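You operate a simulated robot arm through the tools that you are given. There is no shell and no other tool. Be economical: measure what you need, move in short steps, check, and stop when the job is done.

The job below is to be done with a simulated two-armed robot. You get a single attempt, and the scene is never put back.

Task
Pick up the blue sticker applicator labelled "Fresh" from the cloth beside the screw clamps with one hand, pass it to the other hand and put it on the pine side table. Put the silver toffee on top of the polishing pad. Shut the packing drawer. Fetch the almond twist bag and stand it on top of the lemon cake. The order is free. Set down upright: almond twist bag.

Only the result counts: the job must be done as asked and must still hold three seconds after the hand-in. Knocking over, shifting, dropping, spilling or breaking anything else fails it. Flat cloth is picked up by pressing the open fingertips on it (5 to 10 N) and closing them slowly along it; thin cloth reads only 2 to 8 mm in the jaws.

Robot
Two 7-joint arms with two-finger parallel grippers on one trunk, on a base that drives. Base frame: it is fixed to the floor where the robot stands at the start and does not move with it; the origin is under the middle of the robot, x ahead of it, y to its left, z up. Lengths are in m, angles in degrees, forces in N, time in s.
The left shoulder is at the start at [0.05, 0.161, 1.073], the right one opposite. With the tool pointing down near the work surface each hand reaches from about 0.16 to 0.68 m from the robot's upright axis, wherever it stands, measured 20 degrees to its own side. Places, roughly: almond twist bag (8x4x13 cm) [0.5, -1.3, 0.9]; blue sticker applicator [0.5, 0.25, 0.75]; lemon cake (11x11x5 cm) [3.1, 0.2, 0.8]; packing drawer [0.8, -1.2, 0.7]; pine side table [3.3, 0.5, 0.7]; polishing pad (6x6x4 cm) [3.1, 2.2, 0.8]; silver toffee (3x3x3 cm) [3.1, 1.3, 0.8]. Payload 3.43 kg a hand.
Tool frame (each hand has its own): the origin (TCP) lies between the finger pads and is the grasp point; the fingertips stand 0.03 m ahead of it; z points along the fingers, y is the line along which they close. The gripper opens to 0.094 m. The fingers are 0.028 m wide and 0.01 m thick; the gripper's body (0.05 by 0.096 m) begins 0.055 m behind the TCP.
Orientation is told as [roll, pitch, yaw] about the base's x, y, z axes, in that order, counted from this pose: with the fingers straight down and closing along the base's y, the tool's x points along the base's -x, its y along +y and its z along -z.

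Tools
- The arms move only by the tool step_arm. It takes "left_motion", "right_motion" or both (then of equal length, played together; a hand with none holds still); each is a list of rows, each a list of 3 entries, a list of its own where there are three numbers: the shift along the tool's x, y, z in m, then the turn, a rotation vector about the tool's x, y, z in degrees, then the gripper command, from -1 (shut) to 1 (fully open), values between in proportion. In form: [[[tx, ty, tz], [wx, wy, wz], grip], ...]. A call has 1 to 10 rows; each row is the pose to reach, as a shift and turn from the pose commanded when the call began, along the tool's axes at that moment. Each row takes 0.2 s and may step no farther than 0.05 m and 8.6 degrees from the row before; otherwise, or with a gripper value out of range, the whole call is refused. Where a pose cannot be reached the arm comes as near as it can. A force on the tool above 40 N (or 10 N above the force at the start of the call, whichever is more), or a blocked arm, ends the call early, and 0.2 s more pass. Each finger travels about 0.045 m/s and halts on what it meets, pressing with about 44 N; the grip force reading is that of the motor and also rises with nothing between the fingers. The clock runs only during rows and for 0.2 s after the last one: add rows that repeat a pose to give the fingers time. It gives the time, the measured TCP pose, the force on the tool (base axes), the opening and the grip force at its end, in the units of the frame above (readings bear some noise), with the torque about the TCP (base axes, N m) and any sound that the robot's microphone picked up.
- Cameras (640 x 400 px; columns grow to the right, rows downward): "scene" is now at [0.1284, 0.0316, 1.1918]; the picture's right is [0.27, -0.96, 0.00], its down [-0.62, -0.17, -0.77] and it looks along [0.74, 0.21, -0.64] (base axes); focal length 293 px, centre (320, 200). "left" rides on the left gripper at [0.076, -0.014, -0.103] in its tool frame; the picture's right is [0.18, 0.98, 0.00], its down [-0.75, 0.14, -0.64] and it looks along [-0.63, 0.12, 0.77] (tool axes); focal length 243 px, centre (320, 200). "right" rides on the right gripper at [0.076, 0.014, -0.103] in its tool frame; the picture's right is [-0.18, 0.98, 0.00], its down [-0.75, -0.14, -0.64] and it looks along [-0.63, -0.12, 0.77] (tool axes); focal length 243 px, centre (320, 200). There is no depth. A picture from a camera that has moved, and an enlarged one, comes with that camera's place and axes in the base frame and with its lens. The place of the scene camera against the robot may be out by one fixed shift of up to 0.018 m in any direction.
- capture(camera): a new picture of that camera. It takes no simulated time.
- move_column(by): slides the trunk up (or, below 0, down) by that many m; the arms and the scene camera ride with it, the base frame stays. It gives what a move gives, with no picture.
- roll_base(legs): drives the robot by 1 to 6 legs, each [ahead, left, turn to the left] in m, m and degrees, along the robot's own axes; the way and the turn of a leg run together, so that a leg with both is an arc; at most 1.5 m and 180 degrees a leg. The arms and the cameras ride along, it lands a little off, and it stops where it bumps. It gives what a move gives.
- aim_head(pan, tilt): turns the head with the scene camera to pan (to the left, within 80 degrees either way) and tilt (down, from -29 to 69), counted from straight ahead of the robot. It gives what a move gives.
- zoom(camera, box): a new picture of the part [left, top, right, bottom] of that camera's present view, enlarged. It takes no simulated time.
- hand_in(): hands the job in; it is judged then, once.

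Work in short steps. Places have to be worked out from the pictures, the camera data and where the tool is seen: move nearer, look again, correct. Check each grasp and each placing, and mend what went wrong. You have 165 turns and 138 pictures in all, those below and enlarged ones among them. Open the grippers and draw the arms clear of the work before you hand the job in, unless the task says otherwise; then end with one line.

The tools are called by a JSON object that holds its "api" and its "payload". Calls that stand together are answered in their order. step_arm: Moves the arms, as the interface text tells. Its arguments: {"type":"object","properties":{"left_motion":{"type":"array","items":{"type":"array"}},"right_motion":{"type":"array","items":{"type":"array"}}},"required":[]} The other tools are called the same way: move_column (by) slides the trunk up or down; roll_base (legs) drives the base; aim_head (pan, tilt) turns the head that bears the scene camera; capture (camera) takes a picture; zoom (camera, box) takes an enlarged picture of a part of a camera's view; hand_in () hands the job in.

At the start:

```text
time_s: 0.0
left_tool_pos: [0.378, 0.2647, 0.9359]
left_tool_rot: [0.0, -0.2, 0.0]
left_ft_force: [-0.1, 0.5, 0.3]
left_wrist_torque: [0.04, 0.01, -0.01]
left_width: 0.0941
left_gripper_force: 0.0
right_tool_pos: [0.3473, -0.0053, 0.9291]
right_tool_rot: [0.0, 0.0, 0.0]
right_ft_force: [0.3, -1.0, 0.2]
right_wrist_torque: [0.03, 0.0, 0.02]
right_width: 0.0939
right_gripper_force: 0.0
trunk travel left (down, up): [-0.1, 0.167]
robot x, y, heading: [0.0008, 0.0027, -0.0]
head pan, tilt: [15.6, 39.8]
```

scene: 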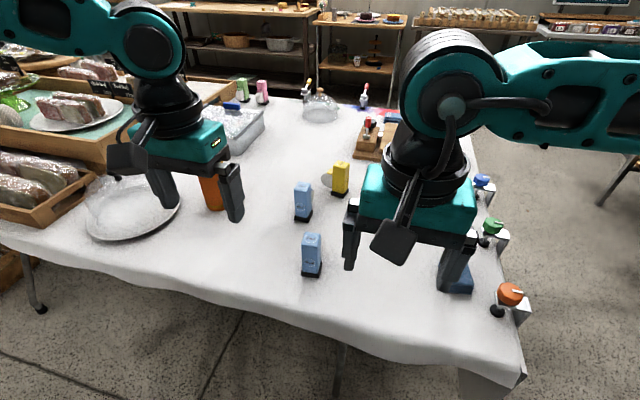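
right: 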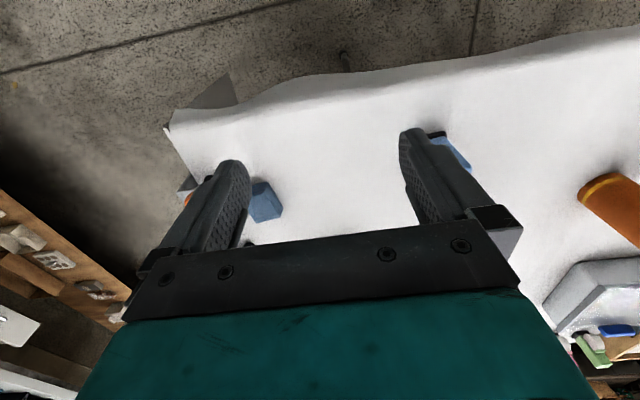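
left: 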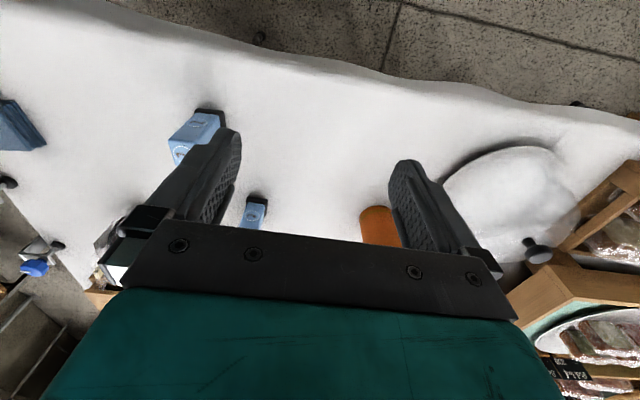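

Two light-blue applicators and one near the clamps are visible; I zoom in to read their labels.

{"api": "zoom", "payload": {"camera": "scene", "box": [270, 150, 370, 290]}}

{"api": "zoom", "payload": {"camera": "left", "box": [150, 90, 290, 240]}}

{"api": "zoom", "payload": {"camera": "right", "box": [220, 120, 500, 260]}}

```text
2.86 times, centred on (320, 220) of scene
camera zoom: at [0.1284, 0.0316, 1.1918], right [0.27, -0.96, 0.0], down [-0.62, -0.17, -0.77], along [0.74, 0.21, -0.64], focal length 838 px, centre (320, 143)
```

zoom: 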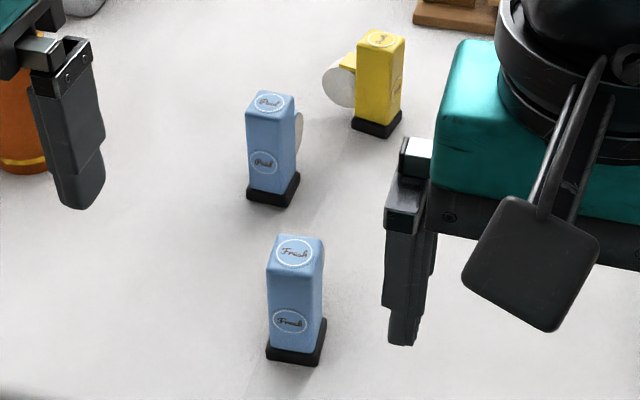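

```text
2.67 times, centred on (220, 165) of left
camera zoom: at [0.3023, 0.2513, 1.0406], right [-0.18, 0.98, 0.0], down [0.75, 0.14, 0.64], along [0.63, 0.12, -0.77], focal length 647 px, centre (587, 293)
```

zoom: 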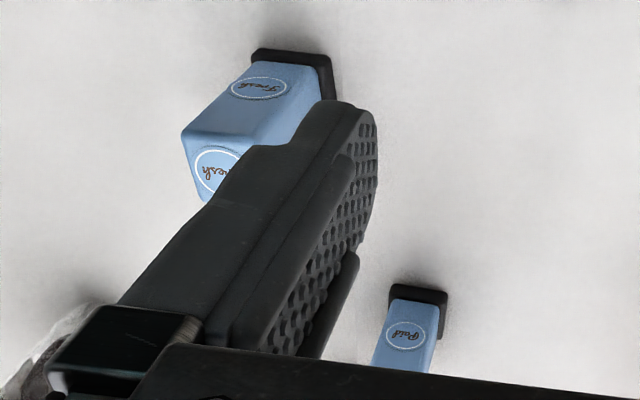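

```text
2.29 times, centred on (360, 190) of right
camera zoom: at [0.2712, 0.0094, 1.0309], right [0.18, 0.98, 0.0], down [0.75, -0.14, 0.64], along [0.63, -0.12, -0.77], focal length 555 px, centre (229, 223)
```

zoom: 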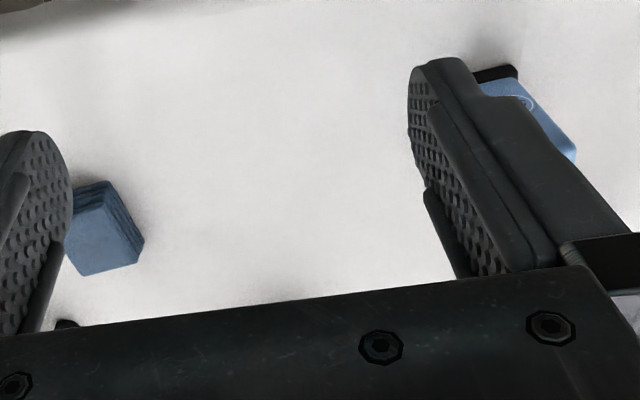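

The near block is "Fresh", at about (0.47, 0.14), standing ~0.1 m tall. I move the left hand over in line with it, and the right hand aside.

{"api": "step_arm", "payload": {"left_motion": [[[0.0, -0.04, 0], [0, 0, 0], 1], [[0.0, -0.08, 0], [0, 0, 0], 1], [[0.0, -0.12, 0], [0, 0, 0], 1], [[0.0, -0.12, 0], [0, 0, 0], 1]], "right_motion": [[[0.0, -0.04, 0], [0, 0, 0], 1], [[0.0, -0.08, 0], [0, 0, 0], 1], [[0.0, -0.12, 0], [0, 0, 0], 1], [[0.0, -0.12, 0], [0, 0, 0], 1]]}}

{"api": "capture", "payload": {"camera": "left"}}

{"api": "capture", "payload": {"camera": "scene"}}

```text
time_s: 1.0
left_tool_pos: [0.3777, 0.1445, 0.9358]
left_tool_rot: [0.0, 0.0, 0.1]
left_ft_force: [0.0, 0.0, -0.2]
left_wrist_torque: [0.0, 0.04, 0.02]
left_width: 0.0942
left_gripper_force: 0.1
right_tool_pos: [0.348, -0.1263, 0.9293]
right_tool_rot: [0.1, 0.0, 0.1]
right_ft_force: [-0.7, -0.7, -0.3]
right_wrist_torque: [-0.01, 0.0, 0.01]
right_width: 0.0939
right_gripper_force: 0.1
trunk travel left (down, up): [-0.1, 0.167]
robot x, y, heading: [0.0031, -0.0013, -0.3]
head pan, tilt: [15.6, 39.8]
```

```text
131 pictures are left
camera left: at [0.3027, 0.1312, 1.0401], right [-0.19, 0.98, 0.0], down [0.75, 0.14, 0.64], along [0.63, 0.12, -0.77], focal length 243 px, centre (320, 200)
```

left: 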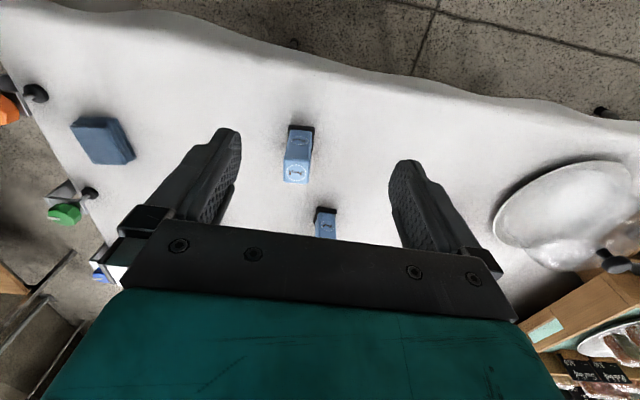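

```text
130 pictures are left
camera scene: at [0.1284, 0.0316, 1.1919], right [0.27, -0.96, 0.0], down [-0.62, -0.17, -0.77], along [0.74, 0.21, -0.64], focal length 293 px, centre (320, 200)
```

scene: 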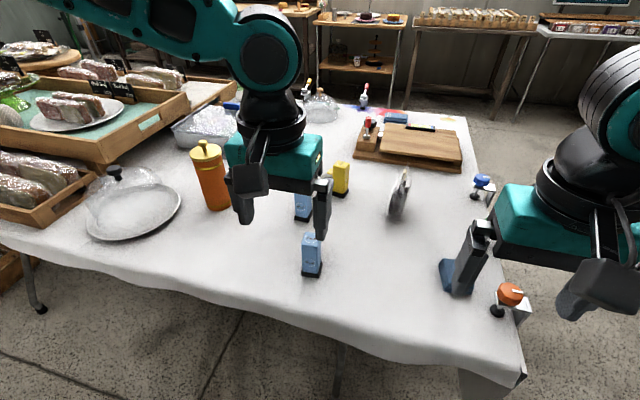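

Block's centre is around (0.465, 0.134). I zoom to check orientation and any roll behind it.

{"api": "zoom", "payload": {"camera": "left", "box": [260, 110, 350, 240]}}

{"api": "zoom", "payload": {"camera": "scene", "box": [280, 170, 350, 290]}}

```text
3.08 times, centred on (305, 175) of left
camera zoom: at [0.3027, 0.1312, 1.0401], right [-0.19, 0.98, 0.0], down [0.75, 0.14, 0.64], along [0.63, 0.12, -0.77], focal length 746 px, centre (366, 277)
```

zoom: 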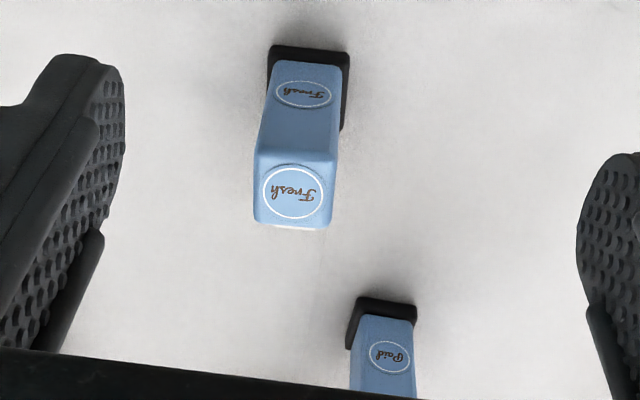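

```text
3.33 times, centred on (315, 230) of scene
camera zoom: at [0.1284, 0.0316, 1.1919], right [0.27, -0.96, 0.0], down [-0.62, -0.17, -0.77], along [0.74, 0.21, -0.64], focal length 978 px, centre (337, 100)
```

zoom: 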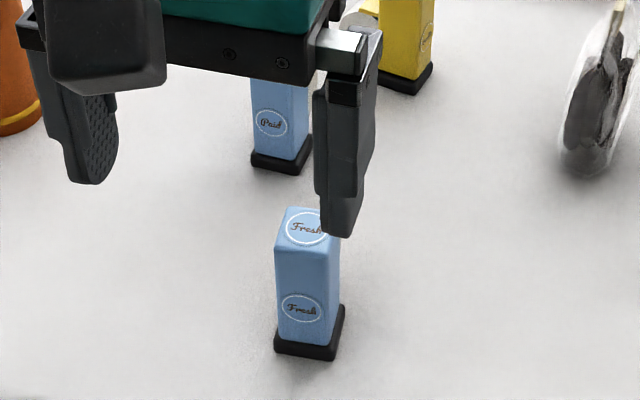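

Block ≈3 cm square, top at z≈0.80, centre (0.462, 0.133), yaw ≈+5°. I move above it and go partway down.

{"api": "step_arm", "payload": {"left_motion": [[[-0.042, -0.006, 0], [0, 0, -2.5], 1], [[-0.084, -0.0115, 0], [0, 0, -5], 1], [[-0.084, -0.0115, 0.04], [0, 0, -5], 1], [[-0.084, -0.0115, 0.08], [0, 0, -5], 1], [[-0.084, -0.0115, 0.08], [0, 0, -5], 1]]}}

{"api": "capture", "payload": {"camera": "left"}}

{"api": "capture", "payload": {"camera": "scene"}}

```text
time_s: 2.2
left_tool_pos: [0.4484, 0.152, 0.8666]
left_tool_rot: [-0.2, 0.0, 5.1]
left_ft_force: [0.0, -0.7, 0.8]
left_wrist_torque: [0.01, -0.01, -0.01]
left_width: 0.094
left_gripper_force: 0.1
left hand out of reach, approached as far as the arm can: row 2, 3, 4, 5
right_tool_pos: [0.3467, -0.1274, 0.9285]
right_tool_rot: [0.0, 0.1, 0.0]
right_ft_force: [0.3, 0.6, 0.0]
right_wrist_torque: [-0.02, 0.02, 0.01]
right_width: 0.0939
right_gripper_force: 0.0
trunk travel left (down, up): [-0.1, 0.167]
robot x, y, heading: [0.0009, 0.0032, 0.1]
head pan, tilt: [15.6, 39.8]
```

```text
127 pictures are left
camera left: at [0.375, 0.1323, 0.9701], right [-0.27, 0.96, 0.0], down [0.74, 0.21, 0.64], along [0.62, 0.17, -0.77], focal length 243 px, centre (320, 200)
```

left: 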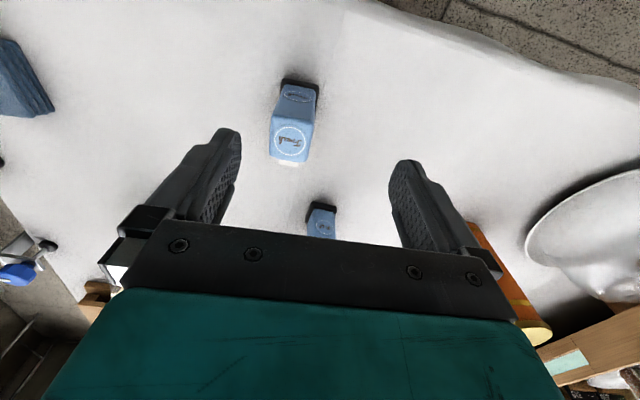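

```text
126 pictures are left
camera scene: at [0.1285, 0.0316, 1.1918], right [0.27, -0.96, 0.0], down [-0.62, -0.17, -0.77], along [0.74, 0.21, -0.64], focal length 293 px, centre (320, 200)
```

scene: 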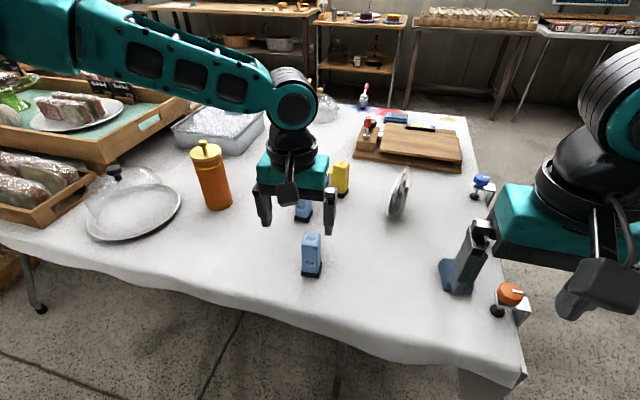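

The left hand stopped short at (0.448, 0.152). I roll the base a bit to the right so the block is on the left hand's side.

{"api": "roll_base", "payload": {"legs": [[0, -0.09, 0]]}}

```text
time_s: 3.7
left_tool_pos: [0.4479, 0.0618, 0.8663]
left_tool_rot: [-0.1, -0.1, 5.1]
left_ft_force: [0.1, 0.0, 0.8]
left_wrist_torque: [-0.05, -0.02, 0.02]
left_width: 0.0944
left_gripper_force: 0.0
right_tool_pos: [0.3467, -0.2159, 0.9289]
right_tool_rot: [-0.1, 0.1, -0.1]
right_ft_force: [0.8, 0.1, 0.2]
right_wrist_torque: [-0.02, 0.02, -0.01]
right_width: 0.0938
right_gripper_force: 0.1
trunk travel left (down, up): [-0.1, 0.167]
robot x, y, heading: [-0.0018, -0.0914, -0.1]
head pan, tilt: [15.6, 39.8]
```

Shift to above the block from here.

{"api": "step_arm", "payload": {"left_motion": [[[-0.0096, 0.035, 0], [0, 0, 0], 1], [[-0.0192, 0.0696, 0], [0, 0, 0], 1], [[-0.0192, 0.0696, 0], [0, 0, 0], 1]]}}

{"api": "capture", "payload": {"camera": "left"}}

```text
time_s: 4.5
left_tool_pos: [0.4596, 0.1345, 0.8665]
left_tool_rot: [-0.1, -0.1, 5.1]
left_ft_force: [0.4, -0.1, 0.2]
left_wrist_torque: [0.01, -0.02, -0.03]
left_width: 0.0941
left_gripper_force: 0.0
right_tool_pos: [0.3471, -0.2163, 0.9294]
right_tool_rot: [0.0, 0.0, 0.1]
right_ft_force: [-0.2, 0.3, 0.2]
right_wrist_torque: [0.04, 0.01, 0.01]
right_width: 0.0941
right_gripper_force: 0.1
trunk travel left (down, up): [-0.1, 0.167]
robot x, y, heading: [0.0011, -0.092, -0.1]
head pan, tilt: [15.6, 39.8]
```

```text
125 pictures are left
camera left: at [0.3876, 0.1148, 0.97], right [-0.27, 0.96, 0.0], down [0.74, 0.21, 0.64], along [0.62, 0.17, -0.77], focal length 243 px, centre (320, 200)
```

left: 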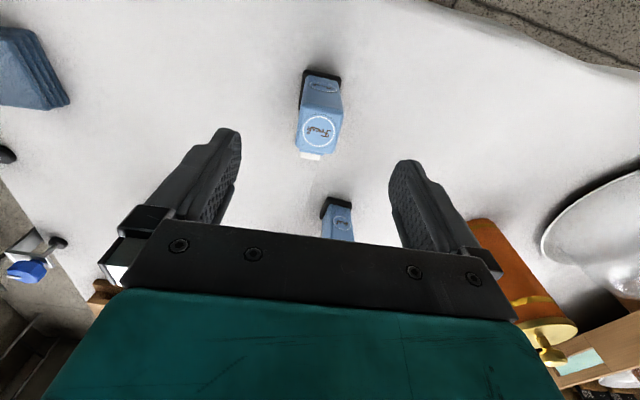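

The tool is centred over the block; descend to z≈0.79 and close.

{"api": "step_arm", "payload": {"left_motion": [[[0, 0, 0.026], [0, 0, 0], 1], [[0, 0, 0.052], [0, 0, 0], 1], [[0, 0, 0.0765], [0, 0, 0], 1], [[0, 0, 0.0765], [0, 0, 0], 0.2], [[0, 0, 0.0765], [0, 0, 0], -0.4], [[0, 0, 0.0765], [0, 0, 0], -0.7], [[0, 0, 0.0765], [0, 0, 0], -0.7], [[0, 0, 0.0765], [0, 0, 0], -0.7]]}}

{"api": "capture", "payload": {"camera": "scene"}}

```text
time_s: 6.3
left_tool_pos: [0.461, 0.1348, 0.7906]
left_tool_rot: [-0.1, -0.2, 5.1]
left_ft_force: [0.1, -1.5, 0.4]
left_wrist_torque: [-0.01, 0.03, 0.0]
left_width: 0.0336
left_gripper_force: 39.7
right_tool_pos: [0.3481, -0.2167, 0.9306]
right_tool_rot: [0.0, 0.0, 0.0]
right_ft_force: [-0.2, -0.3, 0.1]
right_wrist_torque: [0.01, -0.02, -0.03]
right_width: 0.0939
right_gripper_force: 0.1
trunk travel left (down, up): [-0.1, 0.167]
robot x, y, heading: [-0.0022, -0.0934, 0.0]
head pan, tilt: [15.6, 39.8]
```

```text
124 pictures are left
camera scene: at [0.1285, -0.058, 1.1918], right [0.27, -0.96, 0.0], down [-0.62, -0.17, -0.77], along [0.74, 0.21, -0.64], focal length 293 px, centre (320, 200)
```

scene: 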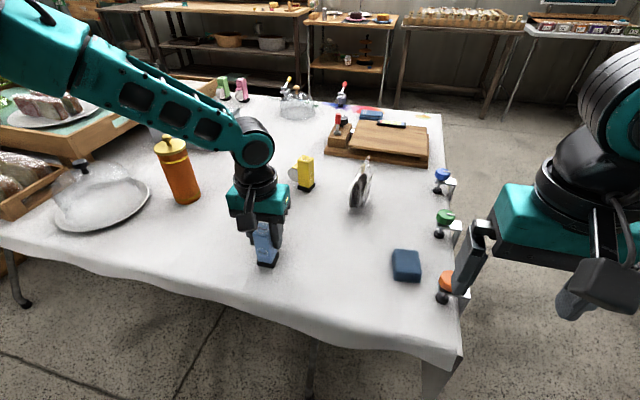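

Gripped (34 mm). Lift straight up, then bring it toward the middle in front of the robot.

{"api": "step_arm", "payload": {"left_motion": [[[0, 0, -0.04], [0, 0, 0], -1], [[0, 0, -0.08], [0, 0, 0], -1], [[0, 0, -0.12], [0, 0, 0], -1], [[0.012, -0.028, -0.15], [0, 0, 0], -1], [[0.025, -0.056, -0.18], [0, 0, 0], -1], [[0.037, -0.083, -0.19], [0, 0, 0], -1], [[0.05, -0.111, -0.19], [0, 0, 5], -1], [[0.05, -0.111, -0.19], [0, 0, 5], -1]]}}

```text
time_s: 8.1
left_tool_pos: [0.4185, 0.0194, 0.9795]
left_tool_rot: [-0.1, -0.3, 0.1]
left_ft_force: [0.1, 0.4, -2.0]
left_wrist_torque: [0.02, 0.01, 0.05]
left_width: 0.0336
left_gripper_force: 44.2
right_tool_pos: [0.3475, -0.2158, 0.9296]
right_tool_rot: [0.1, 0.0, 0.1]
right_ft_force: [0.4, -0.1, 0.3]
right_wrist_torque: [-0.01, -0.01, -0.01]
right_width: 0.0941
right_gripper_force: 0.0
trunk travel left (down, up): [-0.1, 0.167]
robot x, y, heading: [0.0013, -0.0869, 0.1]
head pan, tilt: [15.6, 39.8]
```

Tilt the left hand 45° (fingers toward the right), while turning the right hand's yaw and backing it off.

{"api": "step_arm", "payload": {"left_motion": [[[0, 0, 0], [4.5, 0, 0], -1], [[0, 0, 0], [9, 0, 0], -1], [[0, 0, 0], [13.5, 0, 0], -1], [[0, 0, 0], [18, 0, 0], -1], [[0, 0, 0], [22.5, 0, 0], -1], [[0, 0, 0], [27, 0, 0], -1], [[0, 0, 0], [31.5, 0, 0], -1], [[0, 0, 0], [36, 0, 0], -1], [[0, 0, 0], [40.5, 0, 0], -1], [[0, 0, 0], [45, 0, 0], -1]], "right_motion": [[[-0.007, -0.006, -0.005], [0, 0, -8.5], 1], [[-0.014, -0.012, -0.01], [0, 0, -17], 1], [[-0.021, -0.018, -0.015], [0, 0, -25.5], 1], [[-0.028, -0.024, -0.02], [0, 0, -34], 1], [[-0.035, -0.03, -0.025], [0, 0, -42.5], 1], [[-0.042, -0.036, -0.03], [0, 0, -51], 1], [[-0.049, -0.042, -0.035], [0, 0, -59.5], 1], [[-0.056, -0.048, -0.04], [0, 0, -68], 1], [[-0.063, -0.054, -0.045], [0, 0, -76.5], 1], [[-0.07, -0.06, -0.05], [0, 0, -85], 1]]}}

{"api": "capture", "payload": {"camera": "scene"}}

```text
time_s: 10.3
left_tool_pos: [0.4212, 0.0194, 0.9794]
left_tool_rot: [-45.1, -0.2, 0.1]
left_ft_force: [-0.3, 0.7, -1.5]
left_wrist_torque: [0.06, 0.0, 0.01]
left_width: 0.0337
left_gripper_force: 43.9
right_tool_pos: [0.3056, -0.2355, 0.9938]
right_tool_rot: [-0.1, 0.3, 84.0]
right_ft_force: [-0.1, -0.7, -0.5]
right_wrist_torque: [0.03, -0.02, -0.01]
right_width: 0.0941
right_gripper_force: 0.1
right hand out of reach, approached as far as the arm can: row 8, 9, 10
trunk travel left (down, up): [-0.1, 0.167]
robot x, y, heading: [-0.0018, -0.0873, -0.0]
head pan, tilt: [15.6, 39.8]
```

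```text
123 pictures are left
camera scene: at [0.1288, -0.0575, 1.1917], right [0.27, -0.96, 0.0], down [-0.62, -0.17, -0.77], along [0.74, 0.21, -0.64], focal length 293 px, centre (320, 200)
```

scene: 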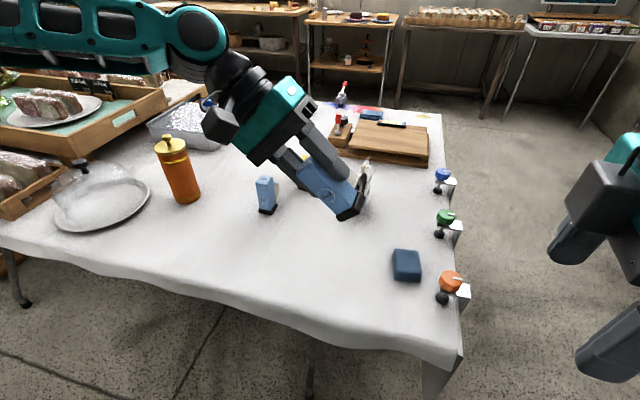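

The right hand can't reach with that yaw. New plan: left points the block forward (horizontal), the right grips it from straight above. First undo these rotations.

{"api": "step_arm", "payload": {"left_motion": [[[0, 0, 0], [-4.5, 0, 0], -1], [[0, 0, 0], [-9, 0, 0], -1], [[0, 0, 0], [-13.5, 0, 0], -1], [[0, 0, 0], [-18, 0, 0], -1], [[0, 0, 0], [-22.5, 0, 0], -1], [[0, 0, 0], [-27, 0, 0], -1], [[0, 0, 0], [-31.5, 0, 0], -1], [[0, 0, 0], [-36, 0, 0], -1], [[0, 0, 0], [-40.5, 0, 0], -1], [[0, 0, 0], [-45, 0, 0], -1]], "right_motion": [[[0, 0, 0], [0, 0, 8.4], 1], [[0, 0, 0], [0, 0, 16.8], 1], [[0, 0, 0], [0, 0, 25.2], 1], [[0, 0, 0], [0, 0, 33.6], 1], [[0, 0, 0], [0, 0, 42], 1], [[0, 0, 0], [0, 0, 50.4], 1], [[0, 0, 0], [0, 0, 58.8], 1], [[0, 0, 0], [0, 0, 67.2], 1], [[0, 0, 0], [0, 0, 75.6], 1], [[0, 0, 0], [0, 0, 84], 1]]}}

```text
time_s: 12.5
left_tool_pos: [0.4213, 0.0194, 0.98]
left_tool_rot: [-0.1, -0.3, 0.1]
left_ft_force: [-0.6, -0.2, -2.3]
left_wrist_torque: [0.03, 0.04, -0.02]
left_width: 0.0335
left_gripper_force: 44.1
right_tool_pos: [0.3048, -0.2357, 0.9927]
right_tool_rot: [0.0, 0.1, 0.8]
right_ft_force: [-0.9, -0.8, 0.7]
right_wrist_torque: [-0.03, -0.01, 0.04]
right_width: 0.0941
right_gripper_force: 0.0
trunk travel left (down, up): [-0.1, 0.167]
robot x, y, heading: [-0.0007, -0.0891, -0.1]
head pan, tilt: [15.6, 39.8]
```

Now pitch the left hand to point forward while bringing it to the centre line.

{"api": "step_arm", "payload": {"left_motion": [[[0.006, -0.01, 0.003], [0, -8.5, 0], -1], [[0.012, -0.02, 0.006], [0, -17, 0], -1], [[0.018, -0.03, 0.009], [0, -25.5, 0], -1], [[0.024, -0.04, 0.012], [0, -34, 0], -1], [[0.03, -0.05, 0.015], [0, -42.5, 0], -1], [[0.036, -0.06, 0.018], [0, -51, 0], -1], [[0.042, -0.07, 0.021], [0, -59.5, 0], -1], [[0.048, -0.08, 0.024], [0, -68, 0], -1], [[0.054, -0.09, 0.027], [0, -76.5, 0], -1], [[0.06, -0.1, 0.03], [0, -85, 0], -1]]}}

{"api": "capture", "payload": {"camera": "scene"}}

```text
time_s: 14.7
left_tool_pos: [0.439, 0.0428, 1.066]
left_tool_rot: [-1.4, -85.2, 1.3]
left_ft_force: [-0.9, 0.7, -1.5]
left_wrist_torque: [-0.02, 0.07, -0.04]
left_width: 0.0337
left_gripper_force: 43.8
left hand out of reach, approached as far as the arm can: row 3, 4, 5, 6, 7, 8, 9, 10
right_tool_pos: [0.3038, -0.2348, 0.9941]
right_tool_rot: [0.0, -0.1, 1.0]
right_ft_force: [0.3, 0.2, 0.5]
right_wrist_torque: [0.01, -0.08, 0.0]
right_width: 0.0942
right_gripper_force: 0.1
trunk travel left (down, up): [-0.1, 0.167]
robot x, y, heading: [-0.0, -0.0899, -0.1]
head pan, tilt: [15.6, 39.8]
```

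```text
122 pictures are left
camera scene: at [0.1265, -0.0571, 1.1922], right [0.27, -0.96, 0.0], down [-0.61, -0.17, -0.77], along [0.74, 0.21, -0.64], focal length 293 px, centre (320, 200)
```

scene: 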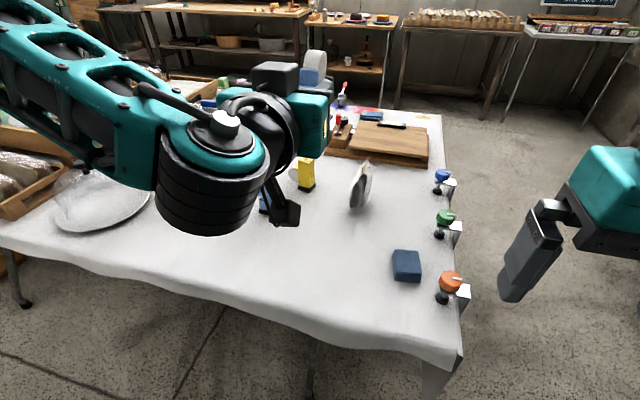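

Arms are cramped at this height; raising the trunk gives the hands more room below the shoulders.

{"api": "move_column", "payload": {"by": 0.16}}

```text
time_s: 16.5
left_tool_pos: [0.4426, 0.0413, 1.2242]
left_tool_rot: [-0.6, -85.2, 0.7]
left_ft_force: [0.8, -0.3, -1.4]
left_wrist_torque: [-0.01, 0.09, 0.03]
left_width: 0.0337
left_gripper_force: 43.9
right_tool_pos: [0.3052, -0.2351, 1.1531]
right_tool_rot: [0.0, 0.0, 1.0]
right_ft_force: [-0.2, 0.0, 0.3]
right_wrist_torque: [0.0, 0.02, -0.01]
right_width: 0.094
right_gripper_force: 0.0
trunk travel left (down, up): [-0.26, 0.007]
robot x, y, heading: [-0.0008, -0.086, -0.0]
head pan, tilt: [15.6, 39.8]
```

Lower both hands relative to the trunk, left going toward centre while pointing forward.

{"api": "step_arm", "payload": {"left_motion": [[[0.035, -0.008, 0.003], [0, 0, 0], -1], [[0.07, -0.016, 0.006], [0, 0, 0], -1], [[0.105, -0.024, 0.009], [0, 0, 0], -1], [[0.14, -0.032, 0.012], [0, 0, 0], -1], [[0.175, -0.04, 0.015], [0, 0, 0], -1], [[0.21, -0.048, 0.018], [0, 0, 0], -1], [[0.253, -0.06, 0.022], [0, 0, 0], -1], [[0.253, -0.06, 0.022], [0, 0, 0], -1]], "right_motion": [[[-0.015, 0, 0], [0, 0, 0], 1], [[-0.03, 0, 0], [0, 0, 0], 1], [[-0.045, 0, 0], [0, 0, 0], 1], [[-0.06, 0, 0.0], [0, 0, 0], 1], [[-0.075, 0, 0.0], [0, 0, 0], 1], [[-0.09, 0, 0.0], [0, 0, 0], 1], [[-0.105, 0, 0.0], [0, 0, 0], 1], [[-0.12, 0, 0.0], [0, 0, 0], 1]]}}

{"api": "capture", "payload": {"camera": "scene"}}

```text
time_s: 18.3
left_tool_pos: [0.4556, 0.0889, 1.0952]
left_tool_rot: [-0.8, -85.1, 1.0]
left_ft_force: [0.5, -0.1, -1.3]
left_wrist_torque: [0.02, 0.07, 0.01]
left_width: 0.0337
left_gripper_force: 44.0
left hand out of reach, approached as far as the arm can: row 2, 3, 4, 5, 6, 7, 8
right_tool_pos: [0.4252, -0.2338, 1.1526]
right_tool_rot: [-0.1, 0.1, 1.1]
right_ft_force: [-0.1, -0.3, -0.6]
right_wrist_torque: [-0.02, 0.01, 0.0]
right_width: 0.0942
right_gripper_force: 0.0
trunk travel left (down, up): [-0.26, 0.007]
robot x, y, heading: [-0.0031, -0.0862, 0.0]
head pan, tilt: [15.6, 39.8]
```

```text
121 pictures are left
camera scene: at [0.1288, -0.0579, 1.3518], right [0.27, -0.96, 0.0], down [-0.62, -0.17, -0.77], along [0.74, 0.21, -0.64], focal length 293 px, centre (320, 200)
```

scene: 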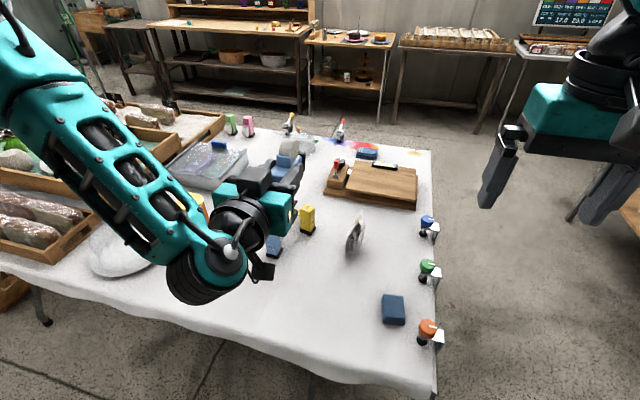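

Forward-pointing doesn't suit the arm. I return the left to vertical and test the right's +85° yaw with the trunk raised.

{"api": "step_arm", "payload": {"left_motion": [[[0, 0, 0], [0, 8.5, 0], -1], [[0, 0, 0], [0, 17, 0], -1], [[0, 0, 0], [0, 25.5, 0], -1], [[0, 0, 0], [0, 34, 0], -1], [[0, 0, 0], [0, 42.5, 0], -1], [[0, 0, 0], [0, 51, 0], -1], [[0, 0, 0], [0, 59.5, 0], -1], [[0, 0, 0], [0, 68, 0], -1], [[0, 0, 0], [0, 76.5, 0], -1], [[0, 0, 0], [0, 85, 0], -1]], "right_motion": [[[0, 0, 0.01], [0, 0, -8.5], 1], [[0, 0, 0.02], [0, 0, -17], 1], [[0, 0, 0.03], [0, 0, -25.5], 1], [[0, 0, 0.04], [0, 0, -34], 1], [[0, 0, 0.05], [0, 0, -42.5], 1], [[0, 0, 0.06], [0, 0, -51], 1], [[0, 0, 0.07], [0, 0, -59.5], 1], [[0, 0, 0.08], [0, 0, -68], 1], [[0, 0, 0.09], [0, 0, -76.5], 1], [[0, 0, 0.1], [0, 0, -85], 1]]}}

```text
time_s: 20.5
left_tool_pos: [0.4565, 0.093, 1.0931]
left_tool_rot: [-0.2, 0.2, 0.1]
left_ft_force: [0.3, 0.6, -2.2]
left_wrist_torque: [-0.03, 0.04, -0.01]
left_width: 0.034
left_gripper_force: 44.5
right_tool_pos: [0.3281, -0.1845, 1.0625]
right_tool_rot: [-2.8, -1.9, 83.6]
right_ft_force: [0.1, 1.2, -0.1]
right_wrist_torque: [-0.03, 0.03, 0.0]
right_width: 0.0941
right_gripper_force: 0.0
right hand out of reach, approached as far as the arm can: row 8, 9, 10
trunk travel left (down, up): [-0.26, 0.007]
robot x, y, heading: [-0.001, -0.0907, 0.3]
head pan, tilt: [15.6, 39.8]
```

Yaw ~70° seems right's comfortable limit, so I rotate the pair: left yaw −20°, right yaw +70°, meeting near the centre line.

{"api": "step_arm", "payload": {"left_motion": [[[0.018, -0.02, 0.02], [0, 0, 6.7], -1], [[0.037, -0.04, 0.04], [0, 0, 13.4], -1], [[0.056, -0.063, 0.06], [0, 0, 20], -1], [[0.056, -0.063, 0.06], [0, 0, 20], -1]], "right_motion": [[[-0.014, -0.009, 0], [2, 1, 5], 1], [[-0.028, -0.018, 0], [2, 1, 10], 1], [[-0.043, -0.026, 0], [2, 1, 13.6], 1], [[-0.043, -0.026, 0], [2, 1, 13.6], 1]]}}

```text
time_s: 21.5
left_tool_pos: [0.3973, 0.0304, 1.0367]
left_tool_rot: [-0.1, -0.2, -19.9]
left_ft_force: [0.1, 0.0, -1.6]
left_wrist_torque: [0.0, -0.01, -0.03]
left_width: 0.0334
left_gripper_force: 44.1
left hand out of reach, approached as far as the arm can: row 3, 4
right_tool_pos: [0.3583, -0.1468, 1.066]
right_tool_rot: [-4.6, -2.0, 69.7]
right_ft_force: [0.9, 0.1, 0.5]
right_wrist_torque: [-0.02, -0.03, 0.01]
right_width: 0.0939
right_gripper_force: 0.1
trunk travel left (down, up): [-0.26, 0.007]
robot x, y, heading: [-0.0004, -0.0888, -0.0]
head pan, tilt: [15.6, 39.8]
```

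Now tilt both: left 45° toward the right, right 45° toward the left.

{"api": "step_arm", "payload": {"left_motion": [[[0, 0, 0], [7.5, 0, 0], -1], [[0, 0, 0], [15, 0, 0], -1], [[0, 0, 0], [22.5, 0, 0], -1], [[0, 0, 0], [30, 0, 0], -1], [[0, 0, 0], [37.5, 0, 0], -1], [[0, 0, 0], [45, 0, 0], -1], [[0, 0, 0], [45, 0, 0], -1]], "right_motion": [[[0, 0, 0], [-0.5, -8, 0], 1], [[0, 0, 0], [-1, -16, 0], 1], [[0, 0, 0], [-1.5, -24, 0], 1], [[0, 0, 0], [-2, -32, 0], 1], [[0, 0, 0], [-2.5, -40, 0], 1], [[0, 0, 0], [-3, -48, 0], 1], [[0, 0, 0], [-3, -48, 0], 1]]}}

{"api": "capture", "payload": {"camera": "scene"}}

{"api": "capture", "payload": {"camera": "right"}}

```text
time_s: 23.1
left_tool_pos: [0.3981, 0.0309, 1.0366]
left_tool_rot: [-45.1, -0.1, -19.9]
left_ft_force: [0.2, -0.5, -1.1]
left_wrist_torque: [0.0, -0.02, -0.01]
left_width: 0.0335
left_gripper_force: 44.0
right_tool_pos: [0.3571, -0.1468, 1.0662]
right_tool_rot: [-3.1, -50.0, 73.2]
right_ft_force: [-0.5, 0.1, 1.1]
right_wrist_torque: [0.0, -0.01, -0.02]
right_width: 0.0938
right_gripper_force: 0.1
trunk travel left (down, up): [-0.26, 0.007]
robot x, y, heading: [0.0011, -0.0914, 0.1]
head pan, tilt: [15.6, 39.8]
```

```text
120 pictures are left
camera scene: at [0.1286, -0.0579, 1.3518], right [0.27, -0.96, 0.0], down [-0.62, -0.17, -0.77], along [0.74, 0.21, -0.64], focal length 293 px, centre (320, 200)
```

scene: 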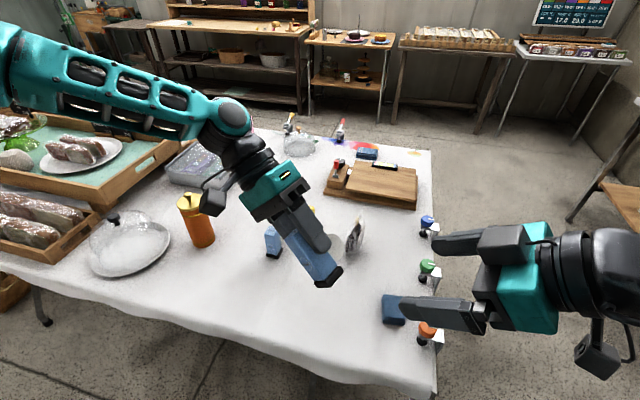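

```text
119 pictures are left
camera right: at [0.3027, -0.2626, 1.0725], right [-0.89, 0.43, 0.11], down [0.1, -0.04, 0.99], along [0.44, 0.9, 0.0], focal length 243 px, centre (320, 200)
```

right: 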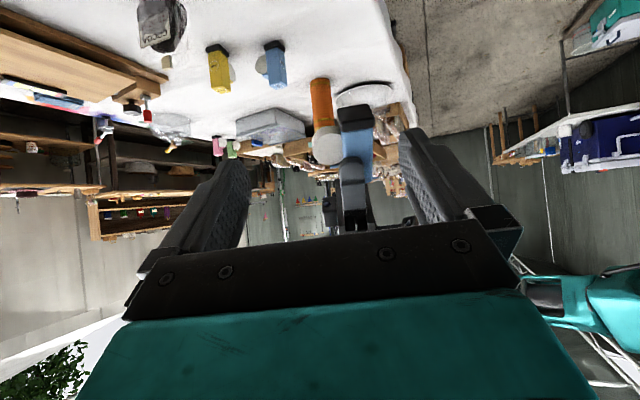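

I zoom on the block in the right camera to see where the sticker roll sits relative to the pads.

{"api": "zoom", "payload": {"camera": "right", "box": [270, 80, 430, 240]}}

{"api": "zoom", "payload": {"camera": "scene", "box": [230, 170, 370, 300]}}

```text
2.50 times, centred on (350, 160) of right
camera zoom: at [0.3027, -0.2626, 1.0725], right [-0.89, 0.43, 0.11], down [0.1, -0.04, 0.99], along [0.44, 0.9, 0.0], focal length 606 px, centre (245, 300)
```

zoom: 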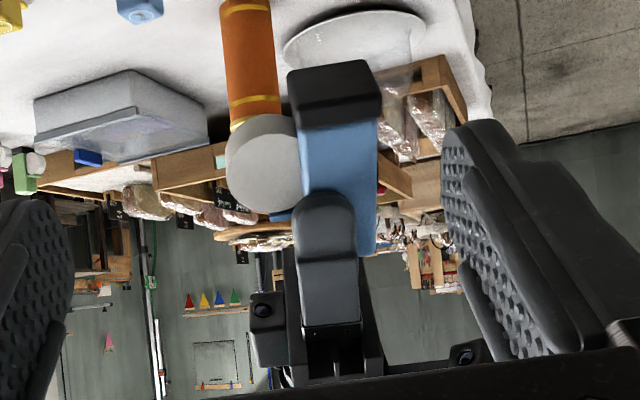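

```text
3.08 times, centred on (300, 235) of scene
camera zoom: at [0.1286, -0.0579, 1.3518], right [0.27, -0.96, 0.0], down [-0.62, -0.17, -0.77], along [0.74, 0.21, -0.64], focal length 903 px, centre (382, 92)
```

zoom: 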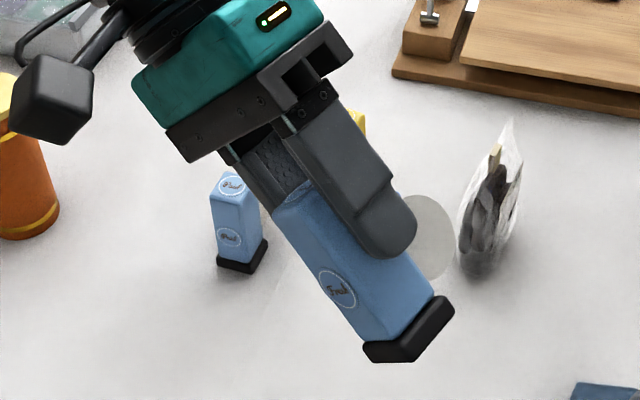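

The sticker roll occupies the faces the right pads would need. Better: hands opposed—left pointing −y, right pointing +y, both closing vertically, right gripping the base end. First untilt the right; tilt the left to horizontal.

{"api": "step_arm", "payload": {"left_motion": [[[0, 0, 0], [7, 0, 0], -1], [[0, 0, 0], [14, 0, 0], -1], [[0, 0, 0], [21, 0, 0], -1], [[0, 0, 0], [28, 0, 0], -1], [[0, 0, 0], [35, 0, 0], -1], [[0, 0, 0], [42, 0, 0], -1], [[0, 0, 0], [42, 0, 0], -1]], "right_motion": [[[0, 0, 0], [0, 8.3, 0], 1], [[0, 0, 0], [0, 16.6, 0], 1], [[0, 0, 0], [0, 25, 0], 1], [[0, 0, 0], [0, 33.3, 0], 1], [[0, 0, 0], [0, 41.6, 0], 1], [[0, 0, 0], [0, 49.5, 0], 1], [[0, 0, 0], [0, 49.5, 0], 1]]}}

{"api": "step_arm", "payload": {"left_motion": [[[0, 0, 0], [0, -5, 0], -1], [[0, 0, 0], [0, -10, 0], -1], [[0, 0, 0], [0, -15, 0], -1], [[0, 0, 0], [0, -20, 0], -1], [[0, 0, 0], [0, -20, 0], -1], [[0, 0, 0], [0, -20, 0], -1], [[0, 0, 0], [0, -20, 0], -1], [[0, 0, 0], [0, -20, 0], -1], [[0, 0, 0], [0, -20, 0], -1]], "right_motion": [[[0.008, 0, 0], [0, 0, 8], 1], [[0.016, 0, 0], [0, 0, 16], 1], [[0.024, 0, 0], [0, 0, 24], 1], [[0.032, 0, 0], [0, 0, 32], 1], [[0.04, 0, 0], [0, 0, 40], 1], [[0.048, 0, 0], [0, 0, 48], 1], [[0.056, 0, 0], [0, 0, 56], 1], [[0.064, 0, 0], [0, 0, 64], 1], [[0.072, 0, 0], [0, 0, 71], 1]]}}

```text
time_s: 24.7
left_tool_pos: [0.2136, 0.1206, 1.0942]
left_tool_rot: [-87.0, -0.1, -20.0]
left_ft_force: [-0.5, -0.1, -1.5]
left_wrist_torque: [0.07, -0.01, 0.01]
left_width: 0.0334
left_gripper_force: 43.8
left hand out of reach, approached as far as the arm can: row 1, 2, 3, 4, 5, 6, 7
right_tool_pos: [0.3571, -0.1474, 1.0659]
right_tool_rot: [-1.9, -0.2, 70.9]
right_ft_force: [0.2, 0.5, -0.5]
right_wrist_torque: [0.02, -0.04, 0.0]
right_width: 0.094
right_gripper_force: 0.1
trunk travel left (down, up): [-0.26, 0.007]
robot x, y, heading: [-0.0005, -0.0894, -0.0]
head pan, tilt: [15.6, 39.8]
```

```text
time_s: 26.7
left_tool_pos: [0.2131, 0.1199, 1.0943]
left_tool_rot: [-87.2, -1.1, 0.1]
left_ft_force: [0.3, -0.6, -1.0]
left_wrist_torque: [0.07, -0.01, 0.02]
left_width: 0.0334
left_gripper_force: 43.9
right_tool_pos: [0.3341, -0.2144, 1.0666]
right_tool_rot: [-0.2, -1.9, -0.2]
right_ft_force: [-0.2, -1.1, 0.1]
right_wrist_torque: [0.02, -0.04, 0.0]
right_width: 0.0942
right_gripper_force: 0.1
trunk travel left (down, up): [-0.26, 0.007]
robot x, y, heading: [-0.0016, -0.0965, 0.2]
head pan, tilt: [15.6, 39.8]
```

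Left drifted back to x=0.21 but now at yaw 0; try bringing it forward while the right hand rolls to point left.

{"api": "step_arm", "payload": {"left_motion": [[[-0.02, 0, 0], [0, 0, 0], -1], [[-0.04, 0, 0], [0, 0, 0], -1], [[-0.06, 0, 0.0], [0, 0, 0], -1], [[-0.08, 0, 0.0], [0, 0, 0], -1], [[-0.1, 0, 0.0], [0, 0, 0], -1], [[-0.12, 0, 0.0], [0, 0, 0], -1], [[-0.12, 0, 0.0], [0, 0, 0], -1], [[-0.12, 0, 0.0], [0, 0, 0], -1], [[-0.12, 0, 0.0], [0, 0, 0], -1], [[-0.12, 0, 0.0], [0, 0, 0], -1]], "right_motion": [[[0, 0, 0], [-8.5, 0, 0], 1], [[0, 0, 0], [-17, 0, 0], 1], [[0, 0, 0], [-25.5, 0, 0], 1], [[0, 0, 0], [-34, 0, 0], 1], [[0, 0, 0], [-42.5, 0, 0], 1], [[0, 0, 0], [-51, 0, 0], 1], [[0, 0, 0], [-59.5, 0, 0], 1], [[0, 0, 0], [-68, 0, 0], 1], [[0, 0, 0], [-76.5, 0, 0], 1], [[0, 0, 0], [-85, 0, 0], 1]]}}

{"api": "capture", "payload": {"camera": "scene"}}

```text
time_s: 28.9
left_tool_pos: [0.3343, 0.1178, 1.0963]
left_tool_rot: [-87.2, -1.1, 0.1]
left_ft_force: [0.2, -0.2, -1.4]
left_wrist_torque: [0.1, -0.03, -0.01]
left_width: 0.0335
left_gripper_force: 43.7
right_tool_pos: [0.3338, -0.2156, 1.0661]
right_tool_rot: [84.9, -2.1, -0.1]
right_ft_force: [0.0, 0.5, 0.7]
right_wrist_torque: [0.01, -0.01, -0.02]
right_width: 0.0939
right_gripper_force: 0.1
trunk travel left (down, up): [-0.26, 0.007]
robot x, y, heading: [-0.0016, -0.0948, -0.3]
head pan, tilt: [15.6, 39.8]
```

```text
116 pictures are left
camera scene: at [0.1285, -0.0579, 1.3519], right [0.27, -0.96, 0.0], down [-0.62, -0.17, -0.77], along [0.74, 0.21, -0.64], focal length 293 px, centre (320, 200)
```

scene: 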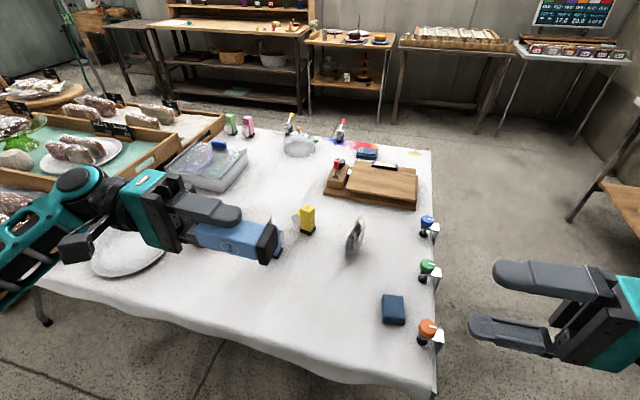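

Both hands are opposed. Bring left to y≈0.06 and right to a pre-grasp point, aligning its roll to the block axis.

{"api": "step_arm", "payload": {"left_motion": [[[0, 0, 0.02], [0, 0, 0], -1], [[0, 0, 0.04], [0, 0, 0], -1], [[0, 0, 0.058], [0, 0, 0], -1], [[0, 0, 0.058], [0, 0, 0], -1]], "right_motion": [[[0, 0.012, 0.04], [-4, 0, 1], 1], [[0, 0.025, 0.08], [-8, 0, 2], 1], [[0, 0.038, 0.123], [-8, 0, 2], 1], [[0, 0.038, 0.123], [-8, 0, 2], 1]]}}

{"api": "capture", "payload": {"camera": "scene"}}

{"api": "capture", "payload": {"camera": "right"}}

```text
time_s: 29.9
left_tool_pos: [0.3344, 0.061, 1.093]
left_tool_rot: [-87.1, -1.0, 0.0]
left_ft_force: [-0.3, 0.7, -1.2]
left_wrist_torque: [0.11, -0.03, -0.02]
left_width: 0.0332
left_gripper_force: 44.2
right_tool_pos: [0.333, -0.0866, 1.0935]
right_tool_rot: [92.7, 0.0, -0.2]
right_ft_force: [-0.2, 0.0, -0.6]
right_wrist_torque: [-0.01, -0.02, -0.01]
right_width: 0.0942
right_gripper_force: 0.0
trunk travel left (down, up): [-0.26, 0.007]
robot x, y, heading: [0.0016, -0.0939, -0.1]
head pan, tilt: [15.6, 39.8]
```

```text
115 pictures are left
camera scene: at [0.1285, -0.0581, 1.3519], right [0.27, -0.96, 0.0], down [-0.62, -0.17, -0.77], along [0.74, 0.21, -0.64], focal length 293 px, centre (320, 200)
```

scene: 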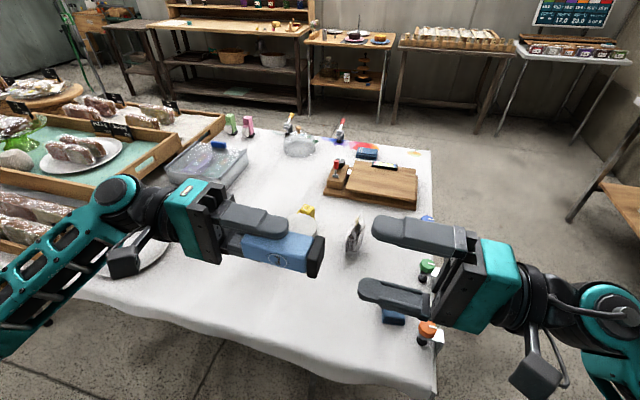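

```text
114 pictures are left
camera right: at [0.2565, -0.1911, 1.1009], right [0.18, -0.05, 0.98], down [0.75, -0.64, -0.17], along [0.63, 0.77, -0.08], focal length 243 px, centre (320, 200)
```

right: 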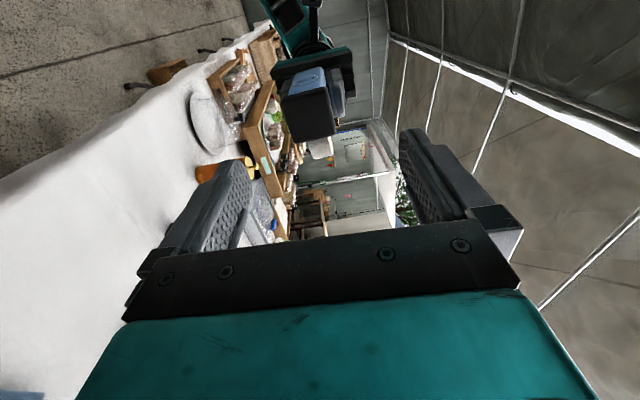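

I zoom to check the block's alignment in x relative to the right hand.

{"api": "zoom", "payload": {"camera": "right", "box": [240, 60, 400, 180]}}

{"api": "capture", "payload": {"camera": "left"}}

```text
3.33 times, centred on (320, 120) of right
camera zoom: at [0.2565, -0.1911, 1.1009], right [0.18, -0.05, 0.98], down [0.75, -0.64, -0.17], along [0.63, 0.77, -0.08], focal length 809 px, centre (320, 467)
```

zoom: 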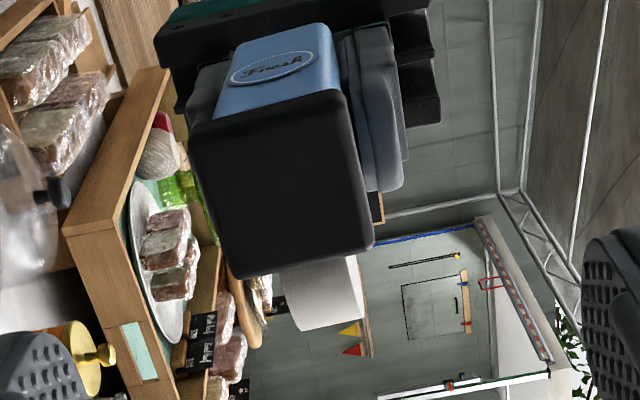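

```text
112 pictures are left
camera left: at [0.2586, 0.1633, 1.1127], right [-0.16, 0.05, -0.99], down [0.76, 0.65, -0.1], along [0.63, -0.76, -0.14], focal length 243 px, centre (320, 200)
```

left: 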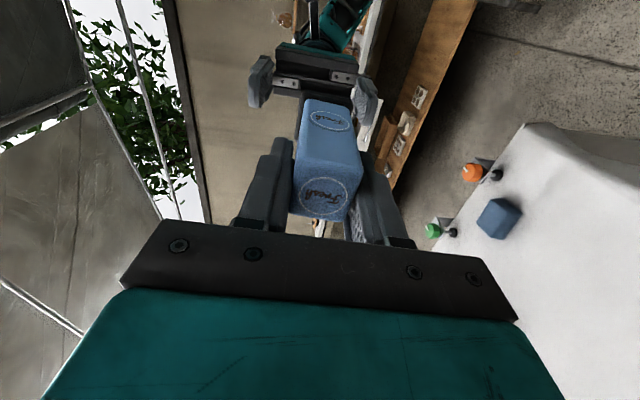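

Block axis is at x≈0.321; I shift the right hand accordingly, advance over the base end, and close.

{"api": "step_arm", "payload": {"right_motion": [[[0.012, -0.004, 0.02], [0, 0, 0], 1], [[0.012, -0.007, 0.045], [0, 0, 0], 1], [[0.012, -0.0075, 0.074], [0, 0, 0], 1], [[0.012, -0.0075, 0.074], [0, 0, 0], 1]]}}

{"api": "capture", "payload": {"camera": "scene"}}

{"api": "capture", "payload": {"camera": "left"}}

```text
time_s: 30.9
left_tool_pos: [0.3336, 0.0619, 1.0927]
left_tool_rot: [-87.2, -1.1, 0.0]
left_ft_force: [0.5, -0.1, -1.1]
left_wrist_torque: [0.08, 0.02, -0.02]
left_width: 0.0335
left_gripper_force: 43.6
right_tool_pos: [0.3212, -0.0141, 1.0895]
right_tool_rot: [92.7, 0.0, 0.0]
right_ft_force: [1.4, 0.2, -0.1]
right_wrist_torque: [0.0, -0.01, 0.0]
right_width: 0.094
right_gripper_force: 0.0
trunk travel left (down, up): [-0.26, 0.007]
robot x, y, heading: [-0.0011, -0.0902, -0.2]
head pan, tilt: [15.6, 39.8]
```

```text
111 pictures are left
camera scene: at [0.1285, -0.0581, 1.3518], right [0.27, -0.96, 0.0], down [-0.62, -0.17, -0.77], along [0.74, 0.21, -0.64], focal length 293 px, centre (320, 200)
```

scene: 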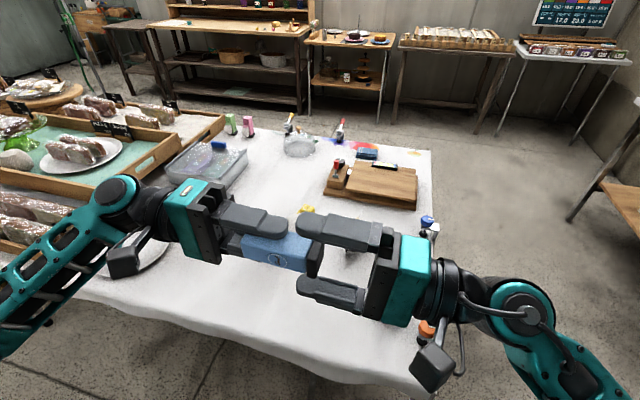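

```text
110 pictures are left
camera left: at [0.2587, 0.1636, 1.1126], right [-0.17, 0.05, -0.99], down [0.76, 0.65, -0.1], along [0.63, -0.76, -0.14], focal length 243 px, centre (320, 200)
```

left: 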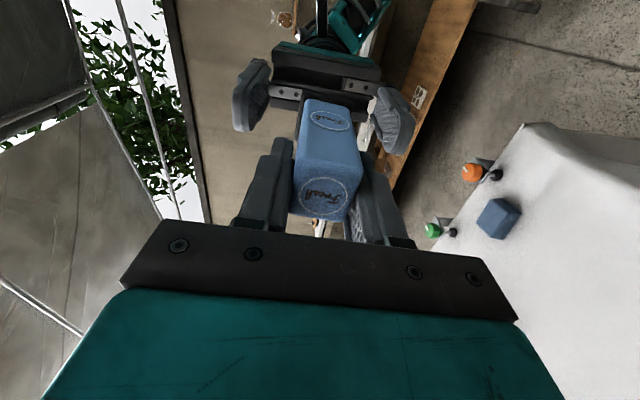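

Overlap looks good; close the right gripper.

{"api": "step_arm", "payload": {"right_motion": [[[0, 0, 0], [0, 0, 0], 0.2], [[0, 0, 0], [0, 0, 0], -0.2], [[0, 0, 0], [0, 0, 0], -0.6], [[0, 0, 0], [0, 0, 0], -1], [[0, 0, 0], [0, 0, 0], -1], [[0, 0, 0], [0, 0, 0], -1], [[0, 0, 0], [0, 0, 0], -1]]}}

{"api": "zoom", "payload": {"camera": "scene", "box": [180, 170, 460, 330]}}

```text
time_s: 32.5
left_tool_pos: [0.3343, 0.0617, 1.0924]
left_tool_rot: [-87.2, -1.0, 0.2]
left_ft_force: [-1.4, 28.8, -2.8]
left_wrist_torque: [0.06, 0.22, -0.22]
left_width: 0.0333
left_gripper_force: 44.1
right_tool_pos: [0.3219, -0.0153, 1.0881]
right_tool_rot: [92.9, 0.0, -0.4]
right_ft_force: [0.0, -29.0, 1.4]
right_wrist_torque: [0.25, -0.27, -0.18]
right_width: 0.0357
right_gripper_force: 43.9
trunk travel left (down, up): [-0.26, 0.007]
robot x, y, heading: [0.004, -0.0905, -0.1]
head pan, tilt: [15.6, 39.8]
```

```text
2.29 times, centred on (320, 250) of scene
camera zoom: at [0.1285, -0.0579, 1.3518], right [0.27, -0.96, 0.0], down [-0.62, -0.17, -0.77], along [0.74, 0.21, -0.64], focal length 671 px, centre (320, 86)
```

zoom: 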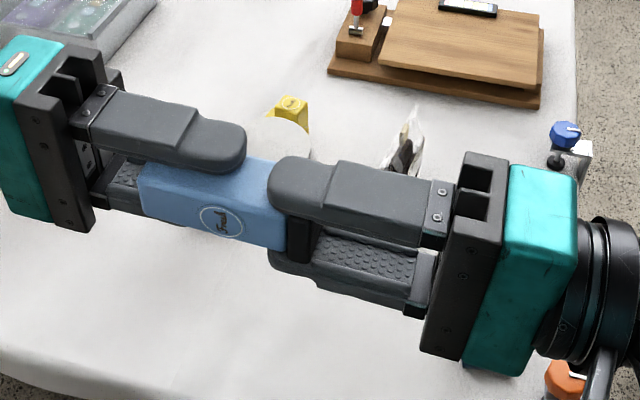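

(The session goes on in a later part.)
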